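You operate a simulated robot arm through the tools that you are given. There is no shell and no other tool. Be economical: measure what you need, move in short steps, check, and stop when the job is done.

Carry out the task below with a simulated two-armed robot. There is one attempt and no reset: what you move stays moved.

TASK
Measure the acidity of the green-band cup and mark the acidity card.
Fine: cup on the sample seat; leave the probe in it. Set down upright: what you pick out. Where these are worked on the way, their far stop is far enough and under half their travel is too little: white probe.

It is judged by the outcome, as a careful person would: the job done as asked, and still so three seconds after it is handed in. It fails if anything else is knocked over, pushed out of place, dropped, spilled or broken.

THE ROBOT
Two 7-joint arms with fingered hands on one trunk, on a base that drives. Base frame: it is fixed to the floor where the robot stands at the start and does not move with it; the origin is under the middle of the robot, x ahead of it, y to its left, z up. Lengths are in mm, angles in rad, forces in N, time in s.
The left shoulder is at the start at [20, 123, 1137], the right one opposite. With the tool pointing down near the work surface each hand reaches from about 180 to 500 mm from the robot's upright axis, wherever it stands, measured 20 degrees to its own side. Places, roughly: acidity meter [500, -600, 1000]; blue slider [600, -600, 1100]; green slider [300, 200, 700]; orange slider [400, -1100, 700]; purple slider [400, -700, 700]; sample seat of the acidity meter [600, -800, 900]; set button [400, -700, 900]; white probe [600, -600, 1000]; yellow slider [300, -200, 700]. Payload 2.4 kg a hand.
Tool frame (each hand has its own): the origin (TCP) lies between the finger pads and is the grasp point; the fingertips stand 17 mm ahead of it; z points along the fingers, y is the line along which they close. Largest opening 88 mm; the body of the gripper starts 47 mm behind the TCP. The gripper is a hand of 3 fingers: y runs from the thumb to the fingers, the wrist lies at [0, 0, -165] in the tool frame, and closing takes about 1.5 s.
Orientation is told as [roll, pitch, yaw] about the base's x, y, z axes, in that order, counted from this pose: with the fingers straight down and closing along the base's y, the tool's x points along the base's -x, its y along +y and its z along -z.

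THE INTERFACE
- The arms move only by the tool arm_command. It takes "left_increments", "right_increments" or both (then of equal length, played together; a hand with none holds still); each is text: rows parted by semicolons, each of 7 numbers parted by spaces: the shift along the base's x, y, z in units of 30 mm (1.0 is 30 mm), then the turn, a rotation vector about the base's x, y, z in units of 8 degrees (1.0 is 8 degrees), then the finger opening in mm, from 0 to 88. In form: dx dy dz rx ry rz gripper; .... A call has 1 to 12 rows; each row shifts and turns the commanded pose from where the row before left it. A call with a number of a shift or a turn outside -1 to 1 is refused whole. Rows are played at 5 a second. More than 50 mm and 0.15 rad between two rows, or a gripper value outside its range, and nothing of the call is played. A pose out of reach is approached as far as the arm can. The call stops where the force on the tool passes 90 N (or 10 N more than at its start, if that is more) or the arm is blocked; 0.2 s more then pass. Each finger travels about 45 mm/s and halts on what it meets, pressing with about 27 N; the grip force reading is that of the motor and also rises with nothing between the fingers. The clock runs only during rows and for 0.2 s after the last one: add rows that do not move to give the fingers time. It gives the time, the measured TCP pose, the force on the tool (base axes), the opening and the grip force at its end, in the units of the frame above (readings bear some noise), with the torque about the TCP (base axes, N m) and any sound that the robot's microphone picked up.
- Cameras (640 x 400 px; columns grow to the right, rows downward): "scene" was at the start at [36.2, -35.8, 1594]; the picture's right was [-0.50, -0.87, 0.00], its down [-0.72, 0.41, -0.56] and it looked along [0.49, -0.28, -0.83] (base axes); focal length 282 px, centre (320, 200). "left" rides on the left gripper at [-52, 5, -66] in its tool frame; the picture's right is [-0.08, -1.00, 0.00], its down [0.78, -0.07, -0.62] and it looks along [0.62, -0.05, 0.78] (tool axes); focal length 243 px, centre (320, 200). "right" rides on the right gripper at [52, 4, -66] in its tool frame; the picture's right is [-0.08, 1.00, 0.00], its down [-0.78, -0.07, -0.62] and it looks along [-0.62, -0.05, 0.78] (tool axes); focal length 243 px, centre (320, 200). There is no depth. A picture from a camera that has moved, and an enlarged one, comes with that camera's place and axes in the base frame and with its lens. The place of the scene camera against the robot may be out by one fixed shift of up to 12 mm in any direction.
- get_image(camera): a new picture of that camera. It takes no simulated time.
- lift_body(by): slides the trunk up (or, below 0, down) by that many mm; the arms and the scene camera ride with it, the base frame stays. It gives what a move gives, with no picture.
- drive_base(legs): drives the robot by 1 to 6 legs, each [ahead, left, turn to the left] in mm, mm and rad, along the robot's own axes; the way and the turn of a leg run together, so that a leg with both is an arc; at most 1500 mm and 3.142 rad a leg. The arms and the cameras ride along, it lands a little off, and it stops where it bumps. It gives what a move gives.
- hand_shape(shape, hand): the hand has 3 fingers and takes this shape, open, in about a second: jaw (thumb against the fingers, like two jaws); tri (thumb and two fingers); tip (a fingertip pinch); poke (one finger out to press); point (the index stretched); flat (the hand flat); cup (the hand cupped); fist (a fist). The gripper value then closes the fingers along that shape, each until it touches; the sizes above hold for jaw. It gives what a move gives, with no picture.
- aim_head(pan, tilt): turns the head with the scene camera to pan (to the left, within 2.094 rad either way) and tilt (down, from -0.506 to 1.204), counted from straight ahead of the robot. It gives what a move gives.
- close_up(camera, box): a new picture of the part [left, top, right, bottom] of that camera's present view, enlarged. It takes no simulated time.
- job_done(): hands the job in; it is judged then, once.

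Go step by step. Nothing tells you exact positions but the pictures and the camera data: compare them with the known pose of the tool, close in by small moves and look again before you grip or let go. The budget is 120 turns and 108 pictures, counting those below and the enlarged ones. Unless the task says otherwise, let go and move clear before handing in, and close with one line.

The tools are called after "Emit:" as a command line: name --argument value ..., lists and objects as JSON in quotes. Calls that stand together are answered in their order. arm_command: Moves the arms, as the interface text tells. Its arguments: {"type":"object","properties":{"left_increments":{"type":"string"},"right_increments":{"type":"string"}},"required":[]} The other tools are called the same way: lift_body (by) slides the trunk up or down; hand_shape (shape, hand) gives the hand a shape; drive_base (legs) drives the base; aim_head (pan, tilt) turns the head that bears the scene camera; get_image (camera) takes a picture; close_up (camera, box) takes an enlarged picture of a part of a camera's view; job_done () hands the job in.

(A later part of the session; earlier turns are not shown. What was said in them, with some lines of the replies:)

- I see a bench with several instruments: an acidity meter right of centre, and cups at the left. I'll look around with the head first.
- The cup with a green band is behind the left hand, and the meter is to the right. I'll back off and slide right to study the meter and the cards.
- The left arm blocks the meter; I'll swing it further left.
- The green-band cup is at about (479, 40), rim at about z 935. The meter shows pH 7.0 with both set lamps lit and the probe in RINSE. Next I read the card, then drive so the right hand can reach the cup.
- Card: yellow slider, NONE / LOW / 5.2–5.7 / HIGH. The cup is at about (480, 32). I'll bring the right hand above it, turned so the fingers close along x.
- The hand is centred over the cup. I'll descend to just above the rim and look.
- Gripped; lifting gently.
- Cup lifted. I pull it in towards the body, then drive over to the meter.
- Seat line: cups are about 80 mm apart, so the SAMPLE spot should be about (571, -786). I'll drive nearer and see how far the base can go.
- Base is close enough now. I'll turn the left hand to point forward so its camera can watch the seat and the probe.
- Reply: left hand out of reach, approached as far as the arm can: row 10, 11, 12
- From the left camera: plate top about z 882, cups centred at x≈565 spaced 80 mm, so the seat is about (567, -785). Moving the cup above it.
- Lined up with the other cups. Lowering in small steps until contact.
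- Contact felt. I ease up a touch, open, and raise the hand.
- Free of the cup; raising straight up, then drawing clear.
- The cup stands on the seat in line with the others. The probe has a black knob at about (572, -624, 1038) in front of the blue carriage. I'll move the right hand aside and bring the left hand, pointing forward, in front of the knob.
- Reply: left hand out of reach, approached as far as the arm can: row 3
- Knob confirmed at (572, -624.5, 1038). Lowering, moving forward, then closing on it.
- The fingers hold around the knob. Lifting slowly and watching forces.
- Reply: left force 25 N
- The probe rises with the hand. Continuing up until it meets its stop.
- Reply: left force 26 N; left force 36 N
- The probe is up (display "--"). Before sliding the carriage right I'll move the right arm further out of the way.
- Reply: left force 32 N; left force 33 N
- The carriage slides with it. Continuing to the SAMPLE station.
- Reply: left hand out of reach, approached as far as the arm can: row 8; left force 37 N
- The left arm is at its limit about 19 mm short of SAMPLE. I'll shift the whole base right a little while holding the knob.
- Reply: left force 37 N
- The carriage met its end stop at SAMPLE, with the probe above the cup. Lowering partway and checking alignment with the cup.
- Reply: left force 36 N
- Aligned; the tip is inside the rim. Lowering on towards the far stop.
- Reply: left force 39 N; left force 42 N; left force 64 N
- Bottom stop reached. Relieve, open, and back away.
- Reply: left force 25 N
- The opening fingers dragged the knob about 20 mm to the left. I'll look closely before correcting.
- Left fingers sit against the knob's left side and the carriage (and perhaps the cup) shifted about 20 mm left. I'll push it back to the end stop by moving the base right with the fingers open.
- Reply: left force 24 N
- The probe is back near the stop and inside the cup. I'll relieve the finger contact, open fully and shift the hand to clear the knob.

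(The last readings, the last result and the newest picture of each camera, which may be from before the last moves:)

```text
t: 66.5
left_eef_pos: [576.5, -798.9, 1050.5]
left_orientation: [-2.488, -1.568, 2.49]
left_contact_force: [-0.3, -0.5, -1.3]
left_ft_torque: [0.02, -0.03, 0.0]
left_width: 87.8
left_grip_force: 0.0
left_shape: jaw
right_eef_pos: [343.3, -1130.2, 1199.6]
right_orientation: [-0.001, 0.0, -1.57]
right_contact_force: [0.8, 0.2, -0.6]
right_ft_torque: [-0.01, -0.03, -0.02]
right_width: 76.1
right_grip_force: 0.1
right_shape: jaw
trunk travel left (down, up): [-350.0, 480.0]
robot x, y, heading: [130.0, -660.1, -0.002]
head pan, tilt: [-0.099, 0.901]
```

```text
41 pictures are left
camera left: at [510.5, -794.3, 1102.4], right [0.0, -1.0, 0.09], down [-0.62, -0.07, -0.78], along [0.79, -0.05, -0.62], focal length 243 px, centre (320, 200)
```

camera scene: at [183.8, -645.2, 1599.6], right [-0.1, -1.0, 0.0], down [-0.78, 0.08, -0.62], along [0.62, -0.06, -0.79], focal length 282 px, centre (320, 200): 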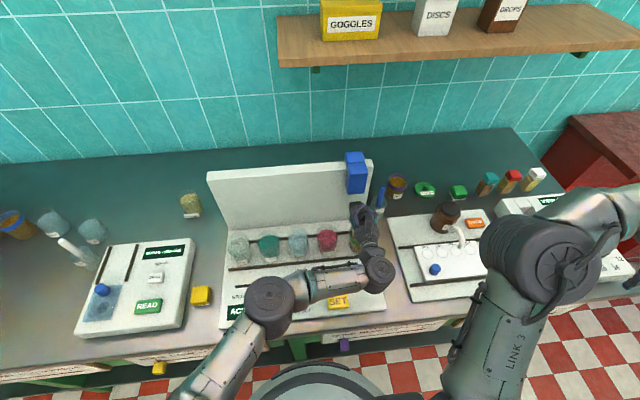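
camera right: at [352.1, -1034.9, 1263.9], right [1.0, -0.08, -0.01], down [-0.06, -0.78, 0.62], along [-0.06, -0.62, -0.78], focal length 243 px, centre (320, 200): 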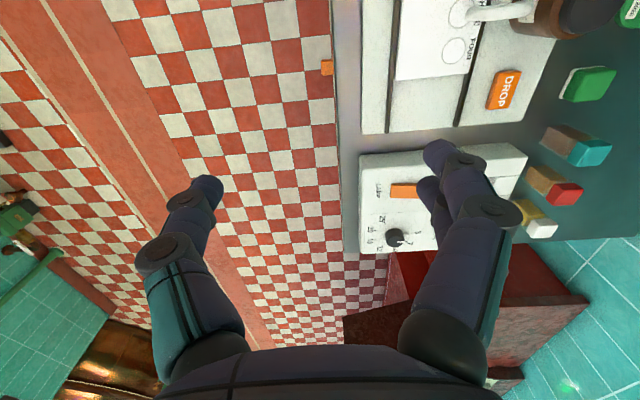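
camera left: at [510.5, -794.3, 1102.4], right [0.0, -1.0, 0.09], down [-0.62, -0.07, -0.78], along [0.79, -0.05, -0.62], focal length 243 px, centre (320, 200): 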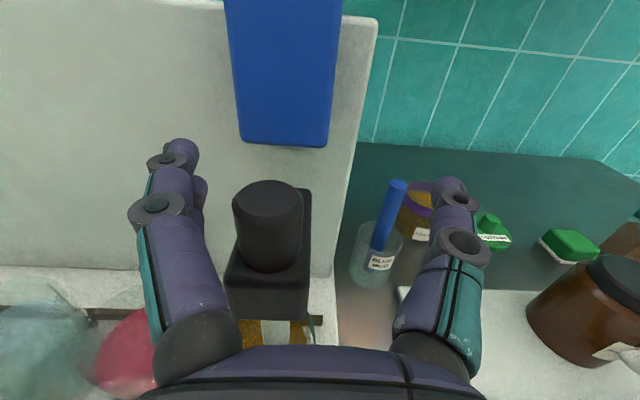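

The knob is free, probe at SAMPLE (y≈-781) and fully down. Backing the left hand straight out.

Emit:
arm_command --left_increments "-.4 .1 0 0 0 0 88;-.7 0 0 0 0 0 88;-.8 0 0 0 0 0 88;-.8 0 .3 0 0 0 88;0 .8 .5 0 0 0 88;0 .9 .5 0 0 0 88;0 .9 .5 0 0 0 88;0 .9 .5 0 0 0 88;0 .9 .5 0 0 0 88;0 .9 .5 0 0 0 88;0 .9 0 0 0 0 88"

Emit:
close_up --camera "scene" --box '[200, 150, 400, 340]'

Emit:
close_up --camera "scene" --box '[280, 180, 380, 270]'

```text
t: 68.9
left_eef_pos: [494.7, -608.7, 1149.9]
left_orientation: [-2.463, -1.568, 2.465]
left_contact_force: [0.1, 0.2, 0.4]
left_ft_torque: [-0.03, -0.03, -0.03]
left_width: 87.9
left_grip_force: 0.1
left_shape: jaw
right_eef_pos: [342.5, -1129.2, 1199.3]
right_orientation: [0.001, 0.001, -1.572]
right_contact_force: [-0.2, 0.9, 0.7]
right_ft_torque: [0.0, 0.01, -0.01]
right_width: 75.8
right_grip_force: 0.1
right_shape: jaw
trunk travel left (down, up): [-350.0, 480.0]
robot x, y, heading: [130.0, -661.2, -0.001]
head pan, tilt: [-0.099, 0.901]
```

```text
2.11 times, centred on (300, 245) of scene
camera zoom: at [178.7, -667.8, 1599.3], right [-0.1, -1.0, 0.0], down [-0.78, 0.08, -0.62], along [0.62, -0.06, -0.78], focal length 594 px, centre (362, 105)
```

zoom: 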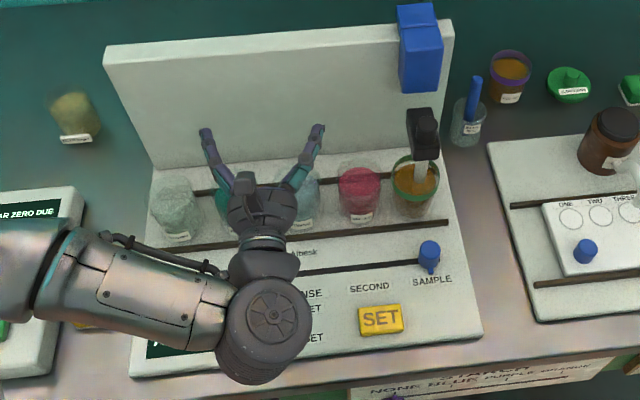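

```text
4.44 times, centred on (330, 225) of scene
camera zoom: at [178.7, -667.8, 1599.3], right [-0.1, -1.0, 0.0], down [-0.78, 0.08, -0.62], along [0.62, -0.06, -0.78], focal length 1253 px, centre (276, 89)
```

zoom: 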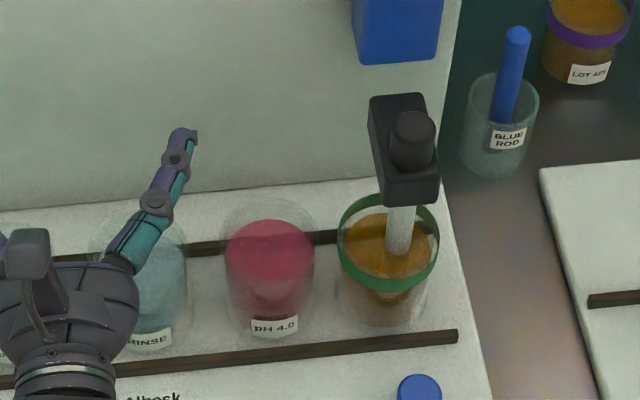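

Emit:
arm_command --left_increments "-.2 1 .4 0 0 0 88;-.2 1 .4 0 0 0 88;0 1 .4 0 0 0 88;0 1 .4 0 0 0 88;0 1 0 0 0 0 88;0 1 0 0 0 0 88;0 1 0 0 0 0 88;0 1 0 0 0 0 88;0 1 0 0 0 0 88"

Emit:
close_up --camera "scene" --box '[200, 150, 400, 340]'

```text
t: 70.9
left_eef_pos: [497.7, -342.5, 1200.4]
left_orientation: [-2.528, -1.567, 2.527]
left_contact_force: [0.2, 0.1, -0.2]
left_ft_torque: [-0.02, -0.02, 0.03]
left_width: 87.6
left_grip_force: 0.0
left_shape: jaw
left hand out of reach, approached as far as the arm can: row 2, 3
right_eef_pos: [340.9, -1130.4, 1200.1]
right_orientation: [0.001, 0.0, -1.57]
right_contact_force: [0.1, -0.4, 0.2]
right_ft_torque: [-0.03, 0.01, 0.0]
right_width: 75.9
right_grip_force: 0.1
right_shape: jaw
trunk travel left (down, up): [-350.0, 480.0]
robot x, y, heading: [131.4, -663.4, -0.003]
head pan, tilt: [-0.099, 0.901]
```

```text
2.11 times, centred on (300, 245) of scene
camera zoom: at [178.6, -667.8, 1599.3], right [-0.1, -1.0, 0.0], down [-0.78, 0.08, -0.62], along [0.62, -0.06, -0.78], focal length 594 px, centre (362, 105)
```

zoom: 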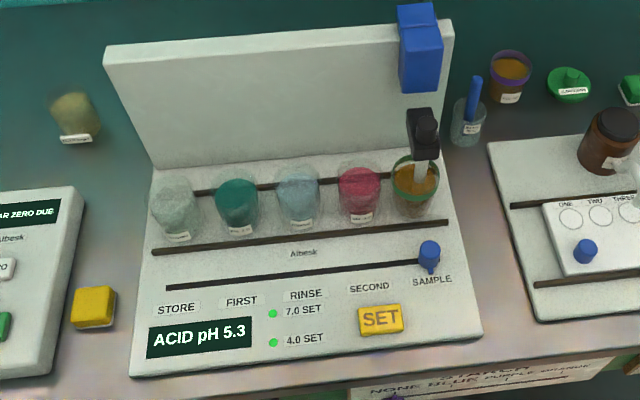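

The meter reads pH 5.3, which falls under "5.2 TO 5.7" – the third tick. Now I back off and go to the acidity card with the left hand.

Emit:
drive_base --legs '[[-230, 0, 0], [0, 200, 0]]'

Emit:
lift_body --by -150

Emit:
aim_head --pan 0.35 --tilt 0.95

Emit:
get_image --camera "scene"

Emit:
get_image --camera "left"

```text
t: 73.8
left_eef_pos: [273.3, -143.0, 1199.2]
left_orientation: [-2.284, -1.567, 2.282]
left_contact_force: [-0.1, 0.5, 0.1]
left_ft_torque: [-0.01, -0.02, 0.02]
left_width: 87.9
left_grip_force: 0.0
left_shape: jaw
right_eef_pos: [115.3, -929.4, 1198.9]
right_orientation: [0.001, -0.001, -1.573]
right_contact_force: [0.0, 0.0, -0.4]
right_ft_torque: [-0.01, 0.0, -0.01]
right_width: 75.9
right_grip_force: 0.1
right_shape: jaw
trunk travel left (down, up): [-350.0, 480.0]
robot x, y, heading: [-93.7, -460.4, -0.003]
head pan, tilt: [-0.099, 0.901]
```

```text
t: 75.6
left_eef_pos: [273.9, -144.5, 1050.0]
left_orientation: [-2.502, -1.567, 2.501]
left_contact_force: [0.1, -0.5, 0.5]
left_ft_torque: [0.0, -0.01, -0.01]
left_width: 88.0
left_grip_force: 0.0
left_shape: jaw
right_eef_pos: [115.8, -930.6, 1049.4]
right_orientation: [0.0, -0.002, -1.575]
right_contact_force: [0.3, -0.3, 0.2]
right_ft_torque: [0.03, 0.0, -0.01]
right_width: 76.0
right_grip_force: 0.1
right_shape: jaw
trunk travel left (down, up): [-200.0, 630.0]
robot x, y, heading: [-96.8, -460.3, -0.001]
head pan, tilt: [-0.099, 0.901]
```

```text
t: 76.5
left_eef_pos: [273.9, -143.5, 1051.0]
left_orientation: [-2.473, -1.568, 2.472]
left_contact_force: [-0.3, -0.6, 0.0]
left_ft_torque: [0.0, 0.0, 0.0]
left_width: 88.2
left_grip_force: 0.1
left_shape: jaw
right_eef_pos: [115.6, -930.8, 1049.9]
right_orientation: [-0.001, 0.001, -1.571]
right_contact_force: [0.4, 0.9, 0.4]
right_ft_torque: [0.0, -0.03, -0.02]
right_width: 75.8
right_grip_force: 0.1
right_shape: jaw
trunk travel left (down, up): [-200.0, 630.0]
robot x, y, heading: [-93.0, -456.9, 0.001]
head pan, tilt: [0.351, 0.949]
```

```text
37 pictures are left
camera scene: at [-52.6, -435.8, 1445.6], right [0.34, -0.94, 0.0], down [-0.76, -0.28, -0.58], along [0.55, 0.2, -0.81], focal length 282 px, centre (320, 200)
```

scene: 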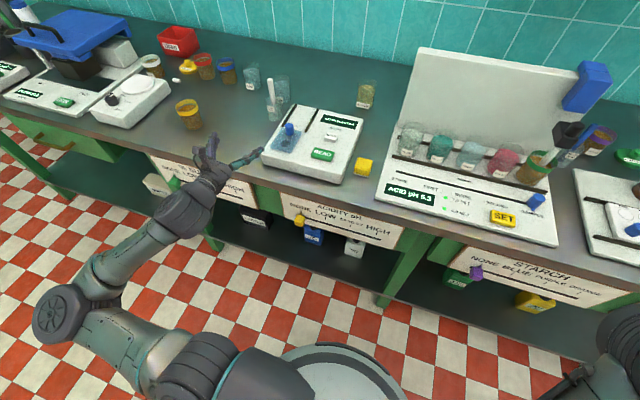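

```text
36 pictures are left
camera left: at [207.1, -139.7, 1103.1], right [0.0, -1.0, 0.09], down [-0.62, -0.07, -0.78], along [0.79, -0.06, -0.62], focal length 243 px, centre (320, 200)
```

left: 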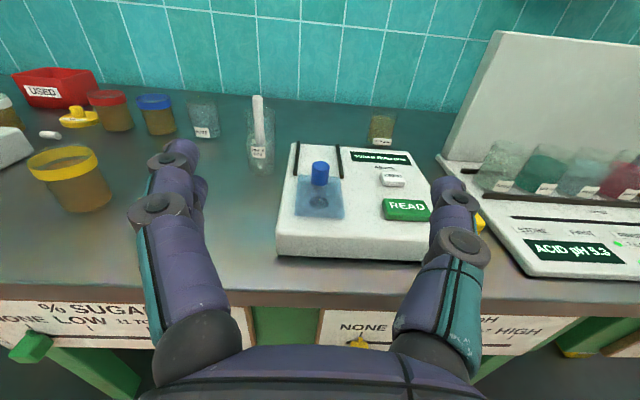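

Both views put the yellow knob near (345, -228, 750). I'll tip the left hand 45° downward and come closer to view the card.

Emit:
arm_command --left_increments "-.1 -.4 -.9 0 .8 0 88;-.1 -.4 -.9 0 .8 0 88;-.1 -.4 -.9 0 .8 0 88;-.1 -.4 -.9 0 .8 0 88;-.1 -.4 -.9 0 .8 0 88;-.1 -.4 -.9 0 .8 0 88;-.1 -.4 -.9 0 .8 0 88"

Emit:
get_image --camera "left"

Emit:
get_image --camera "scene"

```text
t: 78.1
left_eef_pos: [252.9, -228.1, 860.7]
left_orientation: [-0.002, -0.788, 0.004]
left_contact_force: [0.4, -0.1, -0.2]
left_ft_torque: [-0.03, 0.01, 0.01]
left_width: 87.9
left_grip_force: 0.1
left_shape: jaw
right_eef_pos: [116.5, -930.9, 1049.6]
right_orientation: [0.0, 0.0, -1.573]
right_contact_force: [0.4, -0.2, 0.4]
right_ft_torque: [-0.01, 0.0, 0.02]
right_width: 75.8
right_grip_force: 0.1
right_shape: jaw
trunk travel left (down, up): [-200.0, 630.0]
robot x, y, heading: [-94.2, -455.4, -0.002]
head pan, tilt: [0.351, 0.949]
```

```text
35 pictures are left
camera left: at [241.6, -223.7, 945.4], right [0.06, -1.0, 0.06], down [-0.99, -0.07, -0.12], along [0.12, -0.05, -0.99], focal length 243 px, centre (320, 200)
```

left: 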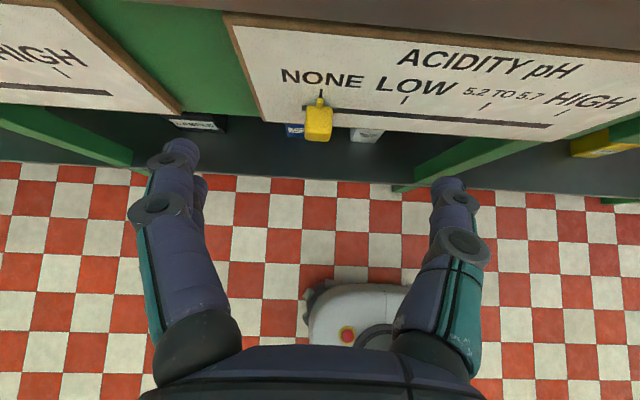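

```text
34 pictures are left
camera scene: at [-52.4, -436.0, 1445.6], right [0.34, -0.94, 0.0], down [-0.76, -0.28, -0.58], along [0.55, 0.2, -0.81], focal length 282 px, centre (320, 200)
```

scene: 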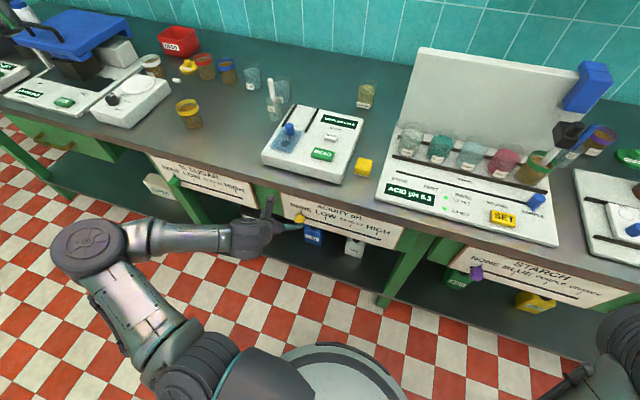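

The card is clear now: ticks 74 mm apart, knob at about (332, -228, 745); the 5.2–5.7 tick is at about y = -376. I'll straddle the knob with the fingers, approaching along the 45° line.

Emit:
arm_command --left_increments "0 0 -.6 0 0 0 60;0 0 -.6 0 0 0 60;.5 0 -.5 0 0 0 60;.5 0 -.5 0 0 0 60;.3 0 -.3 0 0 0 60"

Emit:
get_image --camera "left"

```text
t: 79.3
left_eef_pos: [291.7, -227.1, 784.2]
left_orientation: [-0.005, -0.789, 0.004]
left_contact_force: [-0.3, 0.2, -0.4]
left_ft_torque: [0.01, 0.02, 0.0]
left_width: 60.2
left_grip_force: 0.0
left_shape: jaw
right_eef_pos: [115.4, -931.4, 1047.5]
right_orientation: [0.002, -0.002, -1.571]
right_contact_force: [0.7, 0.0, -0.2]
right_ft_torque: [0.02, 0.02, -0.01]
right_width: 75.9
right_grip_force: 0.0
right_shape: jaw
trunk travel left (down, up): [-200.0, 630.0]
robot x, y, heading: [-99.2, -459.4, -0.003]
head pan, tilt: [0.351, 0.949]
```

```text
33 pictures are left
camera left: at [280.8, -222.5, 869.9], right [0.06, -1.0, 0.06], down [-0.99, -0.07, -0.12], along [0.12, -0.06, -0.99], focal length 243 px, centre (320, 200)
```

left: 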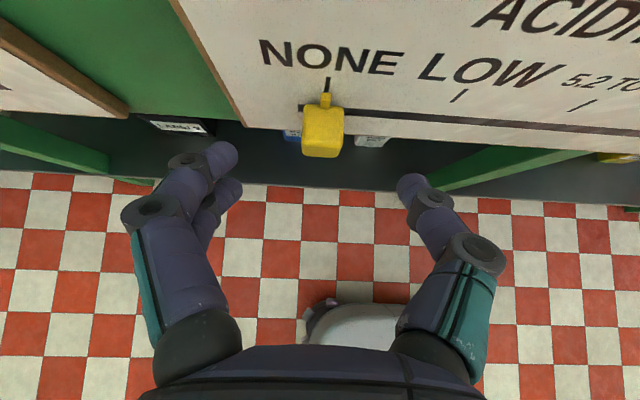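

Knob triangulated at (333, -229, 745). Moving the fingertips beside it.

Emit:
arm_command --left_increments ".35 -.02 -.33 0 0 0 60;.35 -.02 -.33 0 0 0 60;.33 -.02 -.31 0 0 0 60;0 0 0 0 0 0 48;0 0 0 0 0 0 44;0 0 0 0 0 0 44"

Emit:
get_image --camera "left"

```text
t: 80.7
left_eef_pos: [323.5, -229.1, 757.8]
left_orientation: [-0.003, -0.79, 0.004]
left_contact_force: [0.1, -0.4, -0.1]
left_ft_torque: [-0.03, 0.03, -0.01]
left_width: 44.6
left_grip_force: 0.0
left_shape: jaw
right_eef_pos: [116.5, -930.9, 1048.7]
right_orientation: [0.0, 0.0, -1.572]
right_contact_force: [0.0, -0.2, -0.2]
right_ft_torque: [0.01, -0.05, 0.0]
right_width: 75.8
right_grip_force: 0.1
right_shape: jaw
trunk travel left (down, up): [-200.0, 630.0]
robot x, y, heading: [-94.1, -464.1, -0.003]
head pan, tilt: [0.351, 0.949]
```

```text
32 pictures are left
camera left: at [312.3, -225.3, 841.8], right [0.06, -1.0, 0.06], down [-0.99, -0.07, -0.12], along [0.12, -0.06, -0.99], focal length 243 px, centre (320, 200)
```

left: 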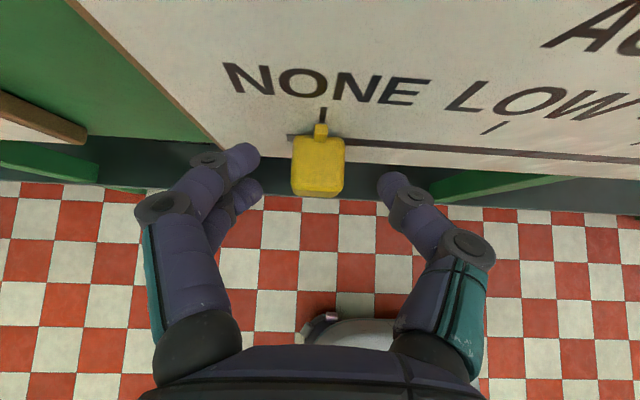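

Emit:
arm_command --left_increments ".15 0 -.15 0 0 0 44;0 -.4 0 0 0 0 44;0 -.5 0 0 0 0 44;0 -.5 0 0 0 0 44;0 -.5 0 0 0 0 44"

Emit:
get_image --camera "left"

```text
t: 81.9
left_eef_pos: [326.1, -287.9, 753.5]
left_orientation: [-0.005, -0.792, 0.004]
left_contact_force: [0.8, -0.2, 0.0]
left_ft_torque: [-0.01, 0.04, -0.01]
left_width: 44.5
left_grip_force: 0.1
left_shape: jaw
right_eef_pos: [116.2, -930.3, 1049.8]
right_orientation: [0.001, 0.001, -1.572]
right_contact_force: [-0.4, 0.3, 0.4]
right_ft_torque: [-0.02, -0.02, -0.03]
right_width: 75.9
right_grip_force: 0.0
right_shape: jaw
trunk travel left (down, up): [-200.0, 630.0]
robot x, y, heading: [-95.9, -460.0, -0.0]
head pan, tilt: [0.351, 0.949]
```

```text
31 pictures are left
camera left: at [316.5, -283.7, 837.3], right [0.06, -1.0, 0.06], down [-0.99, -0.07, -0.12], along [0.12, -0.06, -0.99], focal length 243 px, centre (320, 200)
```

left: 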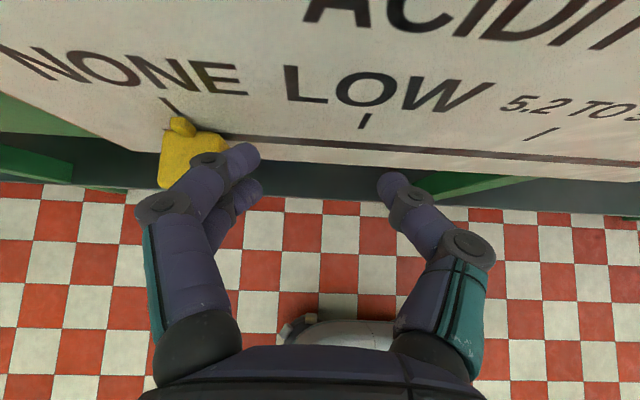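

The fingertips passed above the knob. I'll go back, reach deeper, and try again.

Emit:
arm_command --left_increments "0 .6 .2 0 0 0 60;0 .7 0 0 0 0 60;0 .7 0 0 0 0 60;0 0 -.3 0 0 0 60;0 0 -.4 0 0 0 60;0 0 0 0 0 0 44;0 0 0 0 0 0 44"

Emit:
get_image --camera "left"

```text
t: 83.5
left_eef_pos: [328.5, -226.7, 737.5]
left_orientation: [-0.003, -0.79, 0.003]
left_contact_force: [0.3, -0.9, 0.8]
left_ft_torque: [-0.01, -0.02, 0.05]
left_width: 44.7
left_grip_force: 0.1
left_shape: jaw
right_eef_pos: [115.4, -931.8, 1048.6]
right_orientation: [-0.001, -0.001, -1.571]
right_contact_force: [-0.7, -0.1, -0.1]
right_ft_torque: [-0.02, 0.0, 0.0]
right_width: 75.9
right_grip_force: 0.0
right_shape: jaw
trunk travel left (down, up): [-200.0, 630.0]
robot x, y, heading: [-93.0, -457.9, -0.002]
head pan, tilt: [0.351, 0.949]
```

```text
30 pictures are left
camera left: at [316.4, -222.4, 822.1], right [0.06, -1.0, 0.06], down [-0.99, -0.07, -0.12], along [0.12, -0.05, -0.99], focal length 243 px, centre (320, 200)
```

left: 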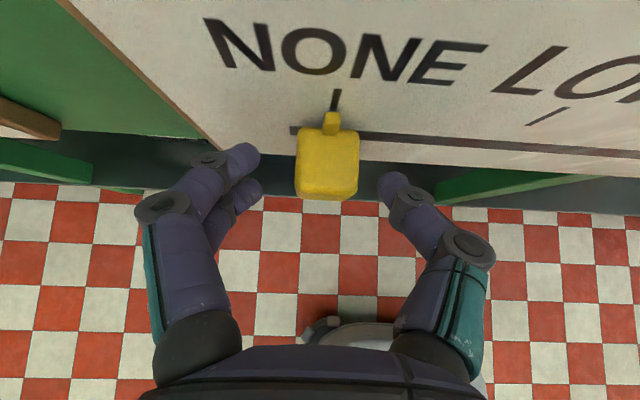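

Emit:
arm_command --left_increments "0 0 -.2 0 0 0 44;0 -.4 0 0 0 0 44;0 -.5 0 0 0 0 44;0 -.5 0 0 0 0 44"

Emit:
get_image --camera "left"

```text
t: 84.5
left_eef_pos: [329.4, -267.2, 731.1]
left_orientation: [-0.004, -0.79, 0.003]
left_contact_force: [0.7, 1.3, -0.5]
left_ft_torque: [0.01, 0.01, 0.01]
left_width: 45.2
left_grip_force: 0.0
left_shape: jaw
right_eef_pos: [116.0, -931.0, 1050.1]
right_orientation: [0.0, 0.0, -1.571]
right_contact_force: [-0.5, -0.7, -0.2]
right_ft_torque: [-0.01, -0.01, -0.01]
right_width: 76.1
right_grip_force: 0.0
right_shape: jaw
trunk travel left (down, up): [-200.0, 630.0]
robot x, y, heading: [-95.3, -459.6, -0.003]
head pan, tilt: [0.351, 0.949]
```

```text
29 pictures are left
camera left: at [317.1, -263.5, 816.2], right [0.06, -1.0, 0.06], down [-0.99, -0.07, -0.12], along [0.12, -0.05, -0.99], focal length 243 px, centre (320, 200)
```

left: 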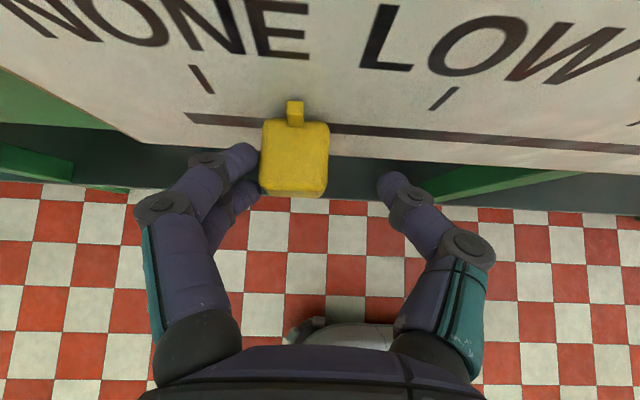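

The knob now moves with the fingers. Continuing towards the third tick.

Emit:
arm_command --left_increments "0 -.5 0 0 0 0 44;0 -.5 0 0 0 0 44;0 -.5 0 0 0 0 44;0 -.5 0 0 0 0 44;0 -.5 0 0 0 0 44;0 -.5 0 0 0 0 44;0 -.4 0 0 0 0 44;0 -.2 0 0 0 0 44"

Emit:
get_image --camera "left"

```text
t: 86.3
left_eef_pos: [328.7, -377.1, 732.3]
left_orientation: [-0.004, -0.789, 0.003]
left_contact_force: [0.9, 0.4, 0.2]
left_ft_torque: [-0.01, 0.02, 0.0]
left_width: 44.9
left_grip_force: 0.0
left_shape: jaw
right_eef_pos: [115.9, -930.6, 1049.1]
right_orientation: [0.0, -0.001, -1.571]
right_contact_force: [0.6, -0.2, -0.1]
right_ft_torque: [0.0, -0.02, -0.03]
right_width: 76.0
right_grip_force: 0.1
right_shape: jaw
trunk travel left (down, up): [-200.0, 630.0]
robot x, y, heading: [-93.2, -463.6, -0.002]
head pan, tilt: [0.351, 0.949]
```

```text
28 pictures are left
camera left: at [316.5, -373.0, 816.2], right [0.06, -1.0, 0.06], down [-0.99, -0.07, -0.12], along [0.12, -0.06, -0.99], focal length 243 px, centre (320, 200)
```

left: 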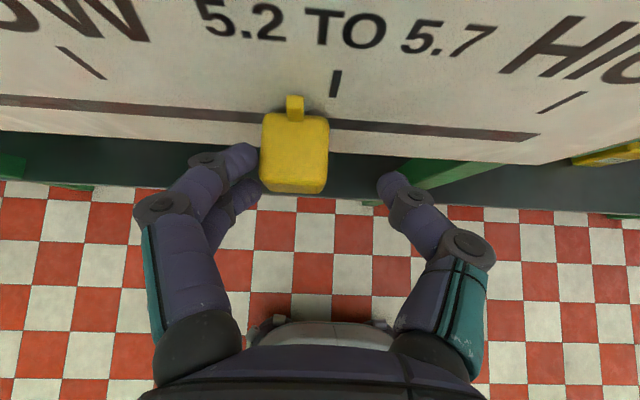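

Emit:
arm_command --left_increments "0 -.3 0 0 0 0 44;0 -.13 0 0 0 0 44"

Emit:
get_image --camera "left"

```text
t: 86.9
left_eef_pos: [327.1, -390.4, 731.5]
left_orientation: [-0.003, -0.79, 0.001]
left_contact_force: [-0.7, 0.5, 0.4]
left_ft_torque: [0.04, -0.01, 0.0]
left_width: 44.6
left_grip_force: 0.0
left_shape: jaw
right_eef_pos: [117.2, -930.6, 1047.9]
right_orientation: [0.0, -0.001, -1.573]
right_contact_force: [-0.7, 0.2, 0.0]
right_ft_torque: [0.02, 0.01, 0.01]
right_width: 75.9
right_grip_force: 0.0
right_shape: jaw
trunk travel left (down, up): [-200.0, 630.0]
robot x, y, heading: [-93.8, -461.7, -0.001]
head pan, tilt: [0.351, 0.949]
```

```text
27 pictures are left
camera left: at [316.4, -385.7, 816.4], right [0.06, -1.0, 0.06], down [-0.99, -0.07, -0.12], along [0.12, -0.05, -0.99], focal length 243 px, centre (320, 200)
```

left: 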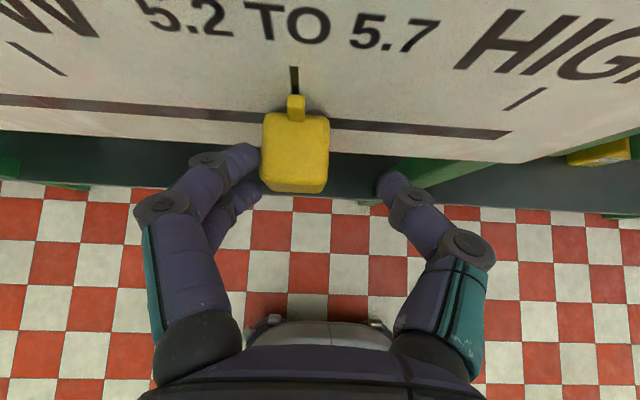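

The pointer is on the 5.2–5.7 tick. Clearing the fingers and retreating along the approach line.

Emit:
arm_command --left_increments "0 .1 0 0 0 0 50;0 .1 0 0 0 0 60;0 0 0 0 0 0 60;-.5 0 .4 0 0 0 60;-.6 0 .6 0 0 0 60;-.6 0 .6 0 0 0 60;-.5 0 .6 0 0 0 60;0 0 .8 0 0 0 60"

Emit:
get_image --camera "left"

Emit:
close_up --camera "scene" --box '[350, 90, 570, 260]'

```text
t: 88.7
left_eef_pos: [262.4, -384.2, 821.0]
left_orientation: [-0.004, -0.79, 0.001]
left_contact_force: [-0.3, 0.4, -1.3]
left_ft_torque: [0.05, 0.0, -0.02]
left_width: 59.6
left_grip_force: 0.1
left_shape: jaw
right_eef_pos: [115.4, -931.1, 1048.6]
right_orientation: [0.002, -0.001, -1.573]
right_contact_force: [0.0, -0.2, -0.5]
right_ft_torque: [0.05, 0.02, 0.01]
right_width: 75.8
right_grip_force: 0.0
right_shape: jaw
trunk travel left (down, up): [-200.0, 630.0]
robot x, y, heading: [-96.2, -459.9, -0.001]
head pan, tilt: [0.351, 0.949]
```

```text
26 pictures are left
camera left: at [251.6, -380.3, 905.1], right [0.06, -1.0, 0.06], down [-0.99, -0.07, -0.12], along [0.12, -0.05, -0.99], focal length 243 px, centre (320, 200)
```

left: 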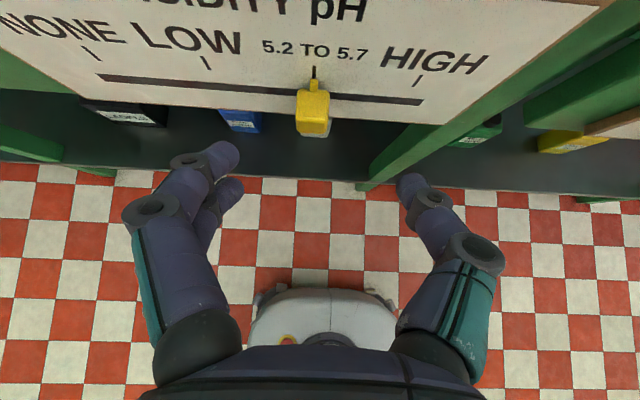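

```text
2.35 times, centred on (460, 175) of scene
camera zoom: at [-52.6, -436.0, 1445.6], right [0.34, -0.94, 0.0], down [-0.76, -0.28, -0.58], along [0.55, 0.2, -0.81], focal length 664 px, centre (-9, 259)
```

zoom: 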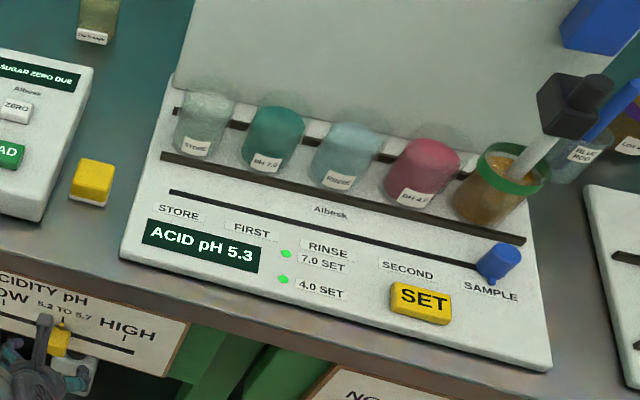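

The pointer sits on the 5.2–5.7 tick, the meter still shows pH 5.3, and the cup stands upright on the seat with the probe in it. Both hands are clear, so I'm handing in.

Emit:
job_done

```text
The job is handed in.
```

The green-band cup measured pH 5.3, and the acidity card's yellow slider is on the "5.2 TO 5.7" mark. The cup is upright on the sample seat with the probe fully lowered into it. It sits about 9 mm to the left of the seat's centre because the probe nudged it when I let go, but the meter still reads it.
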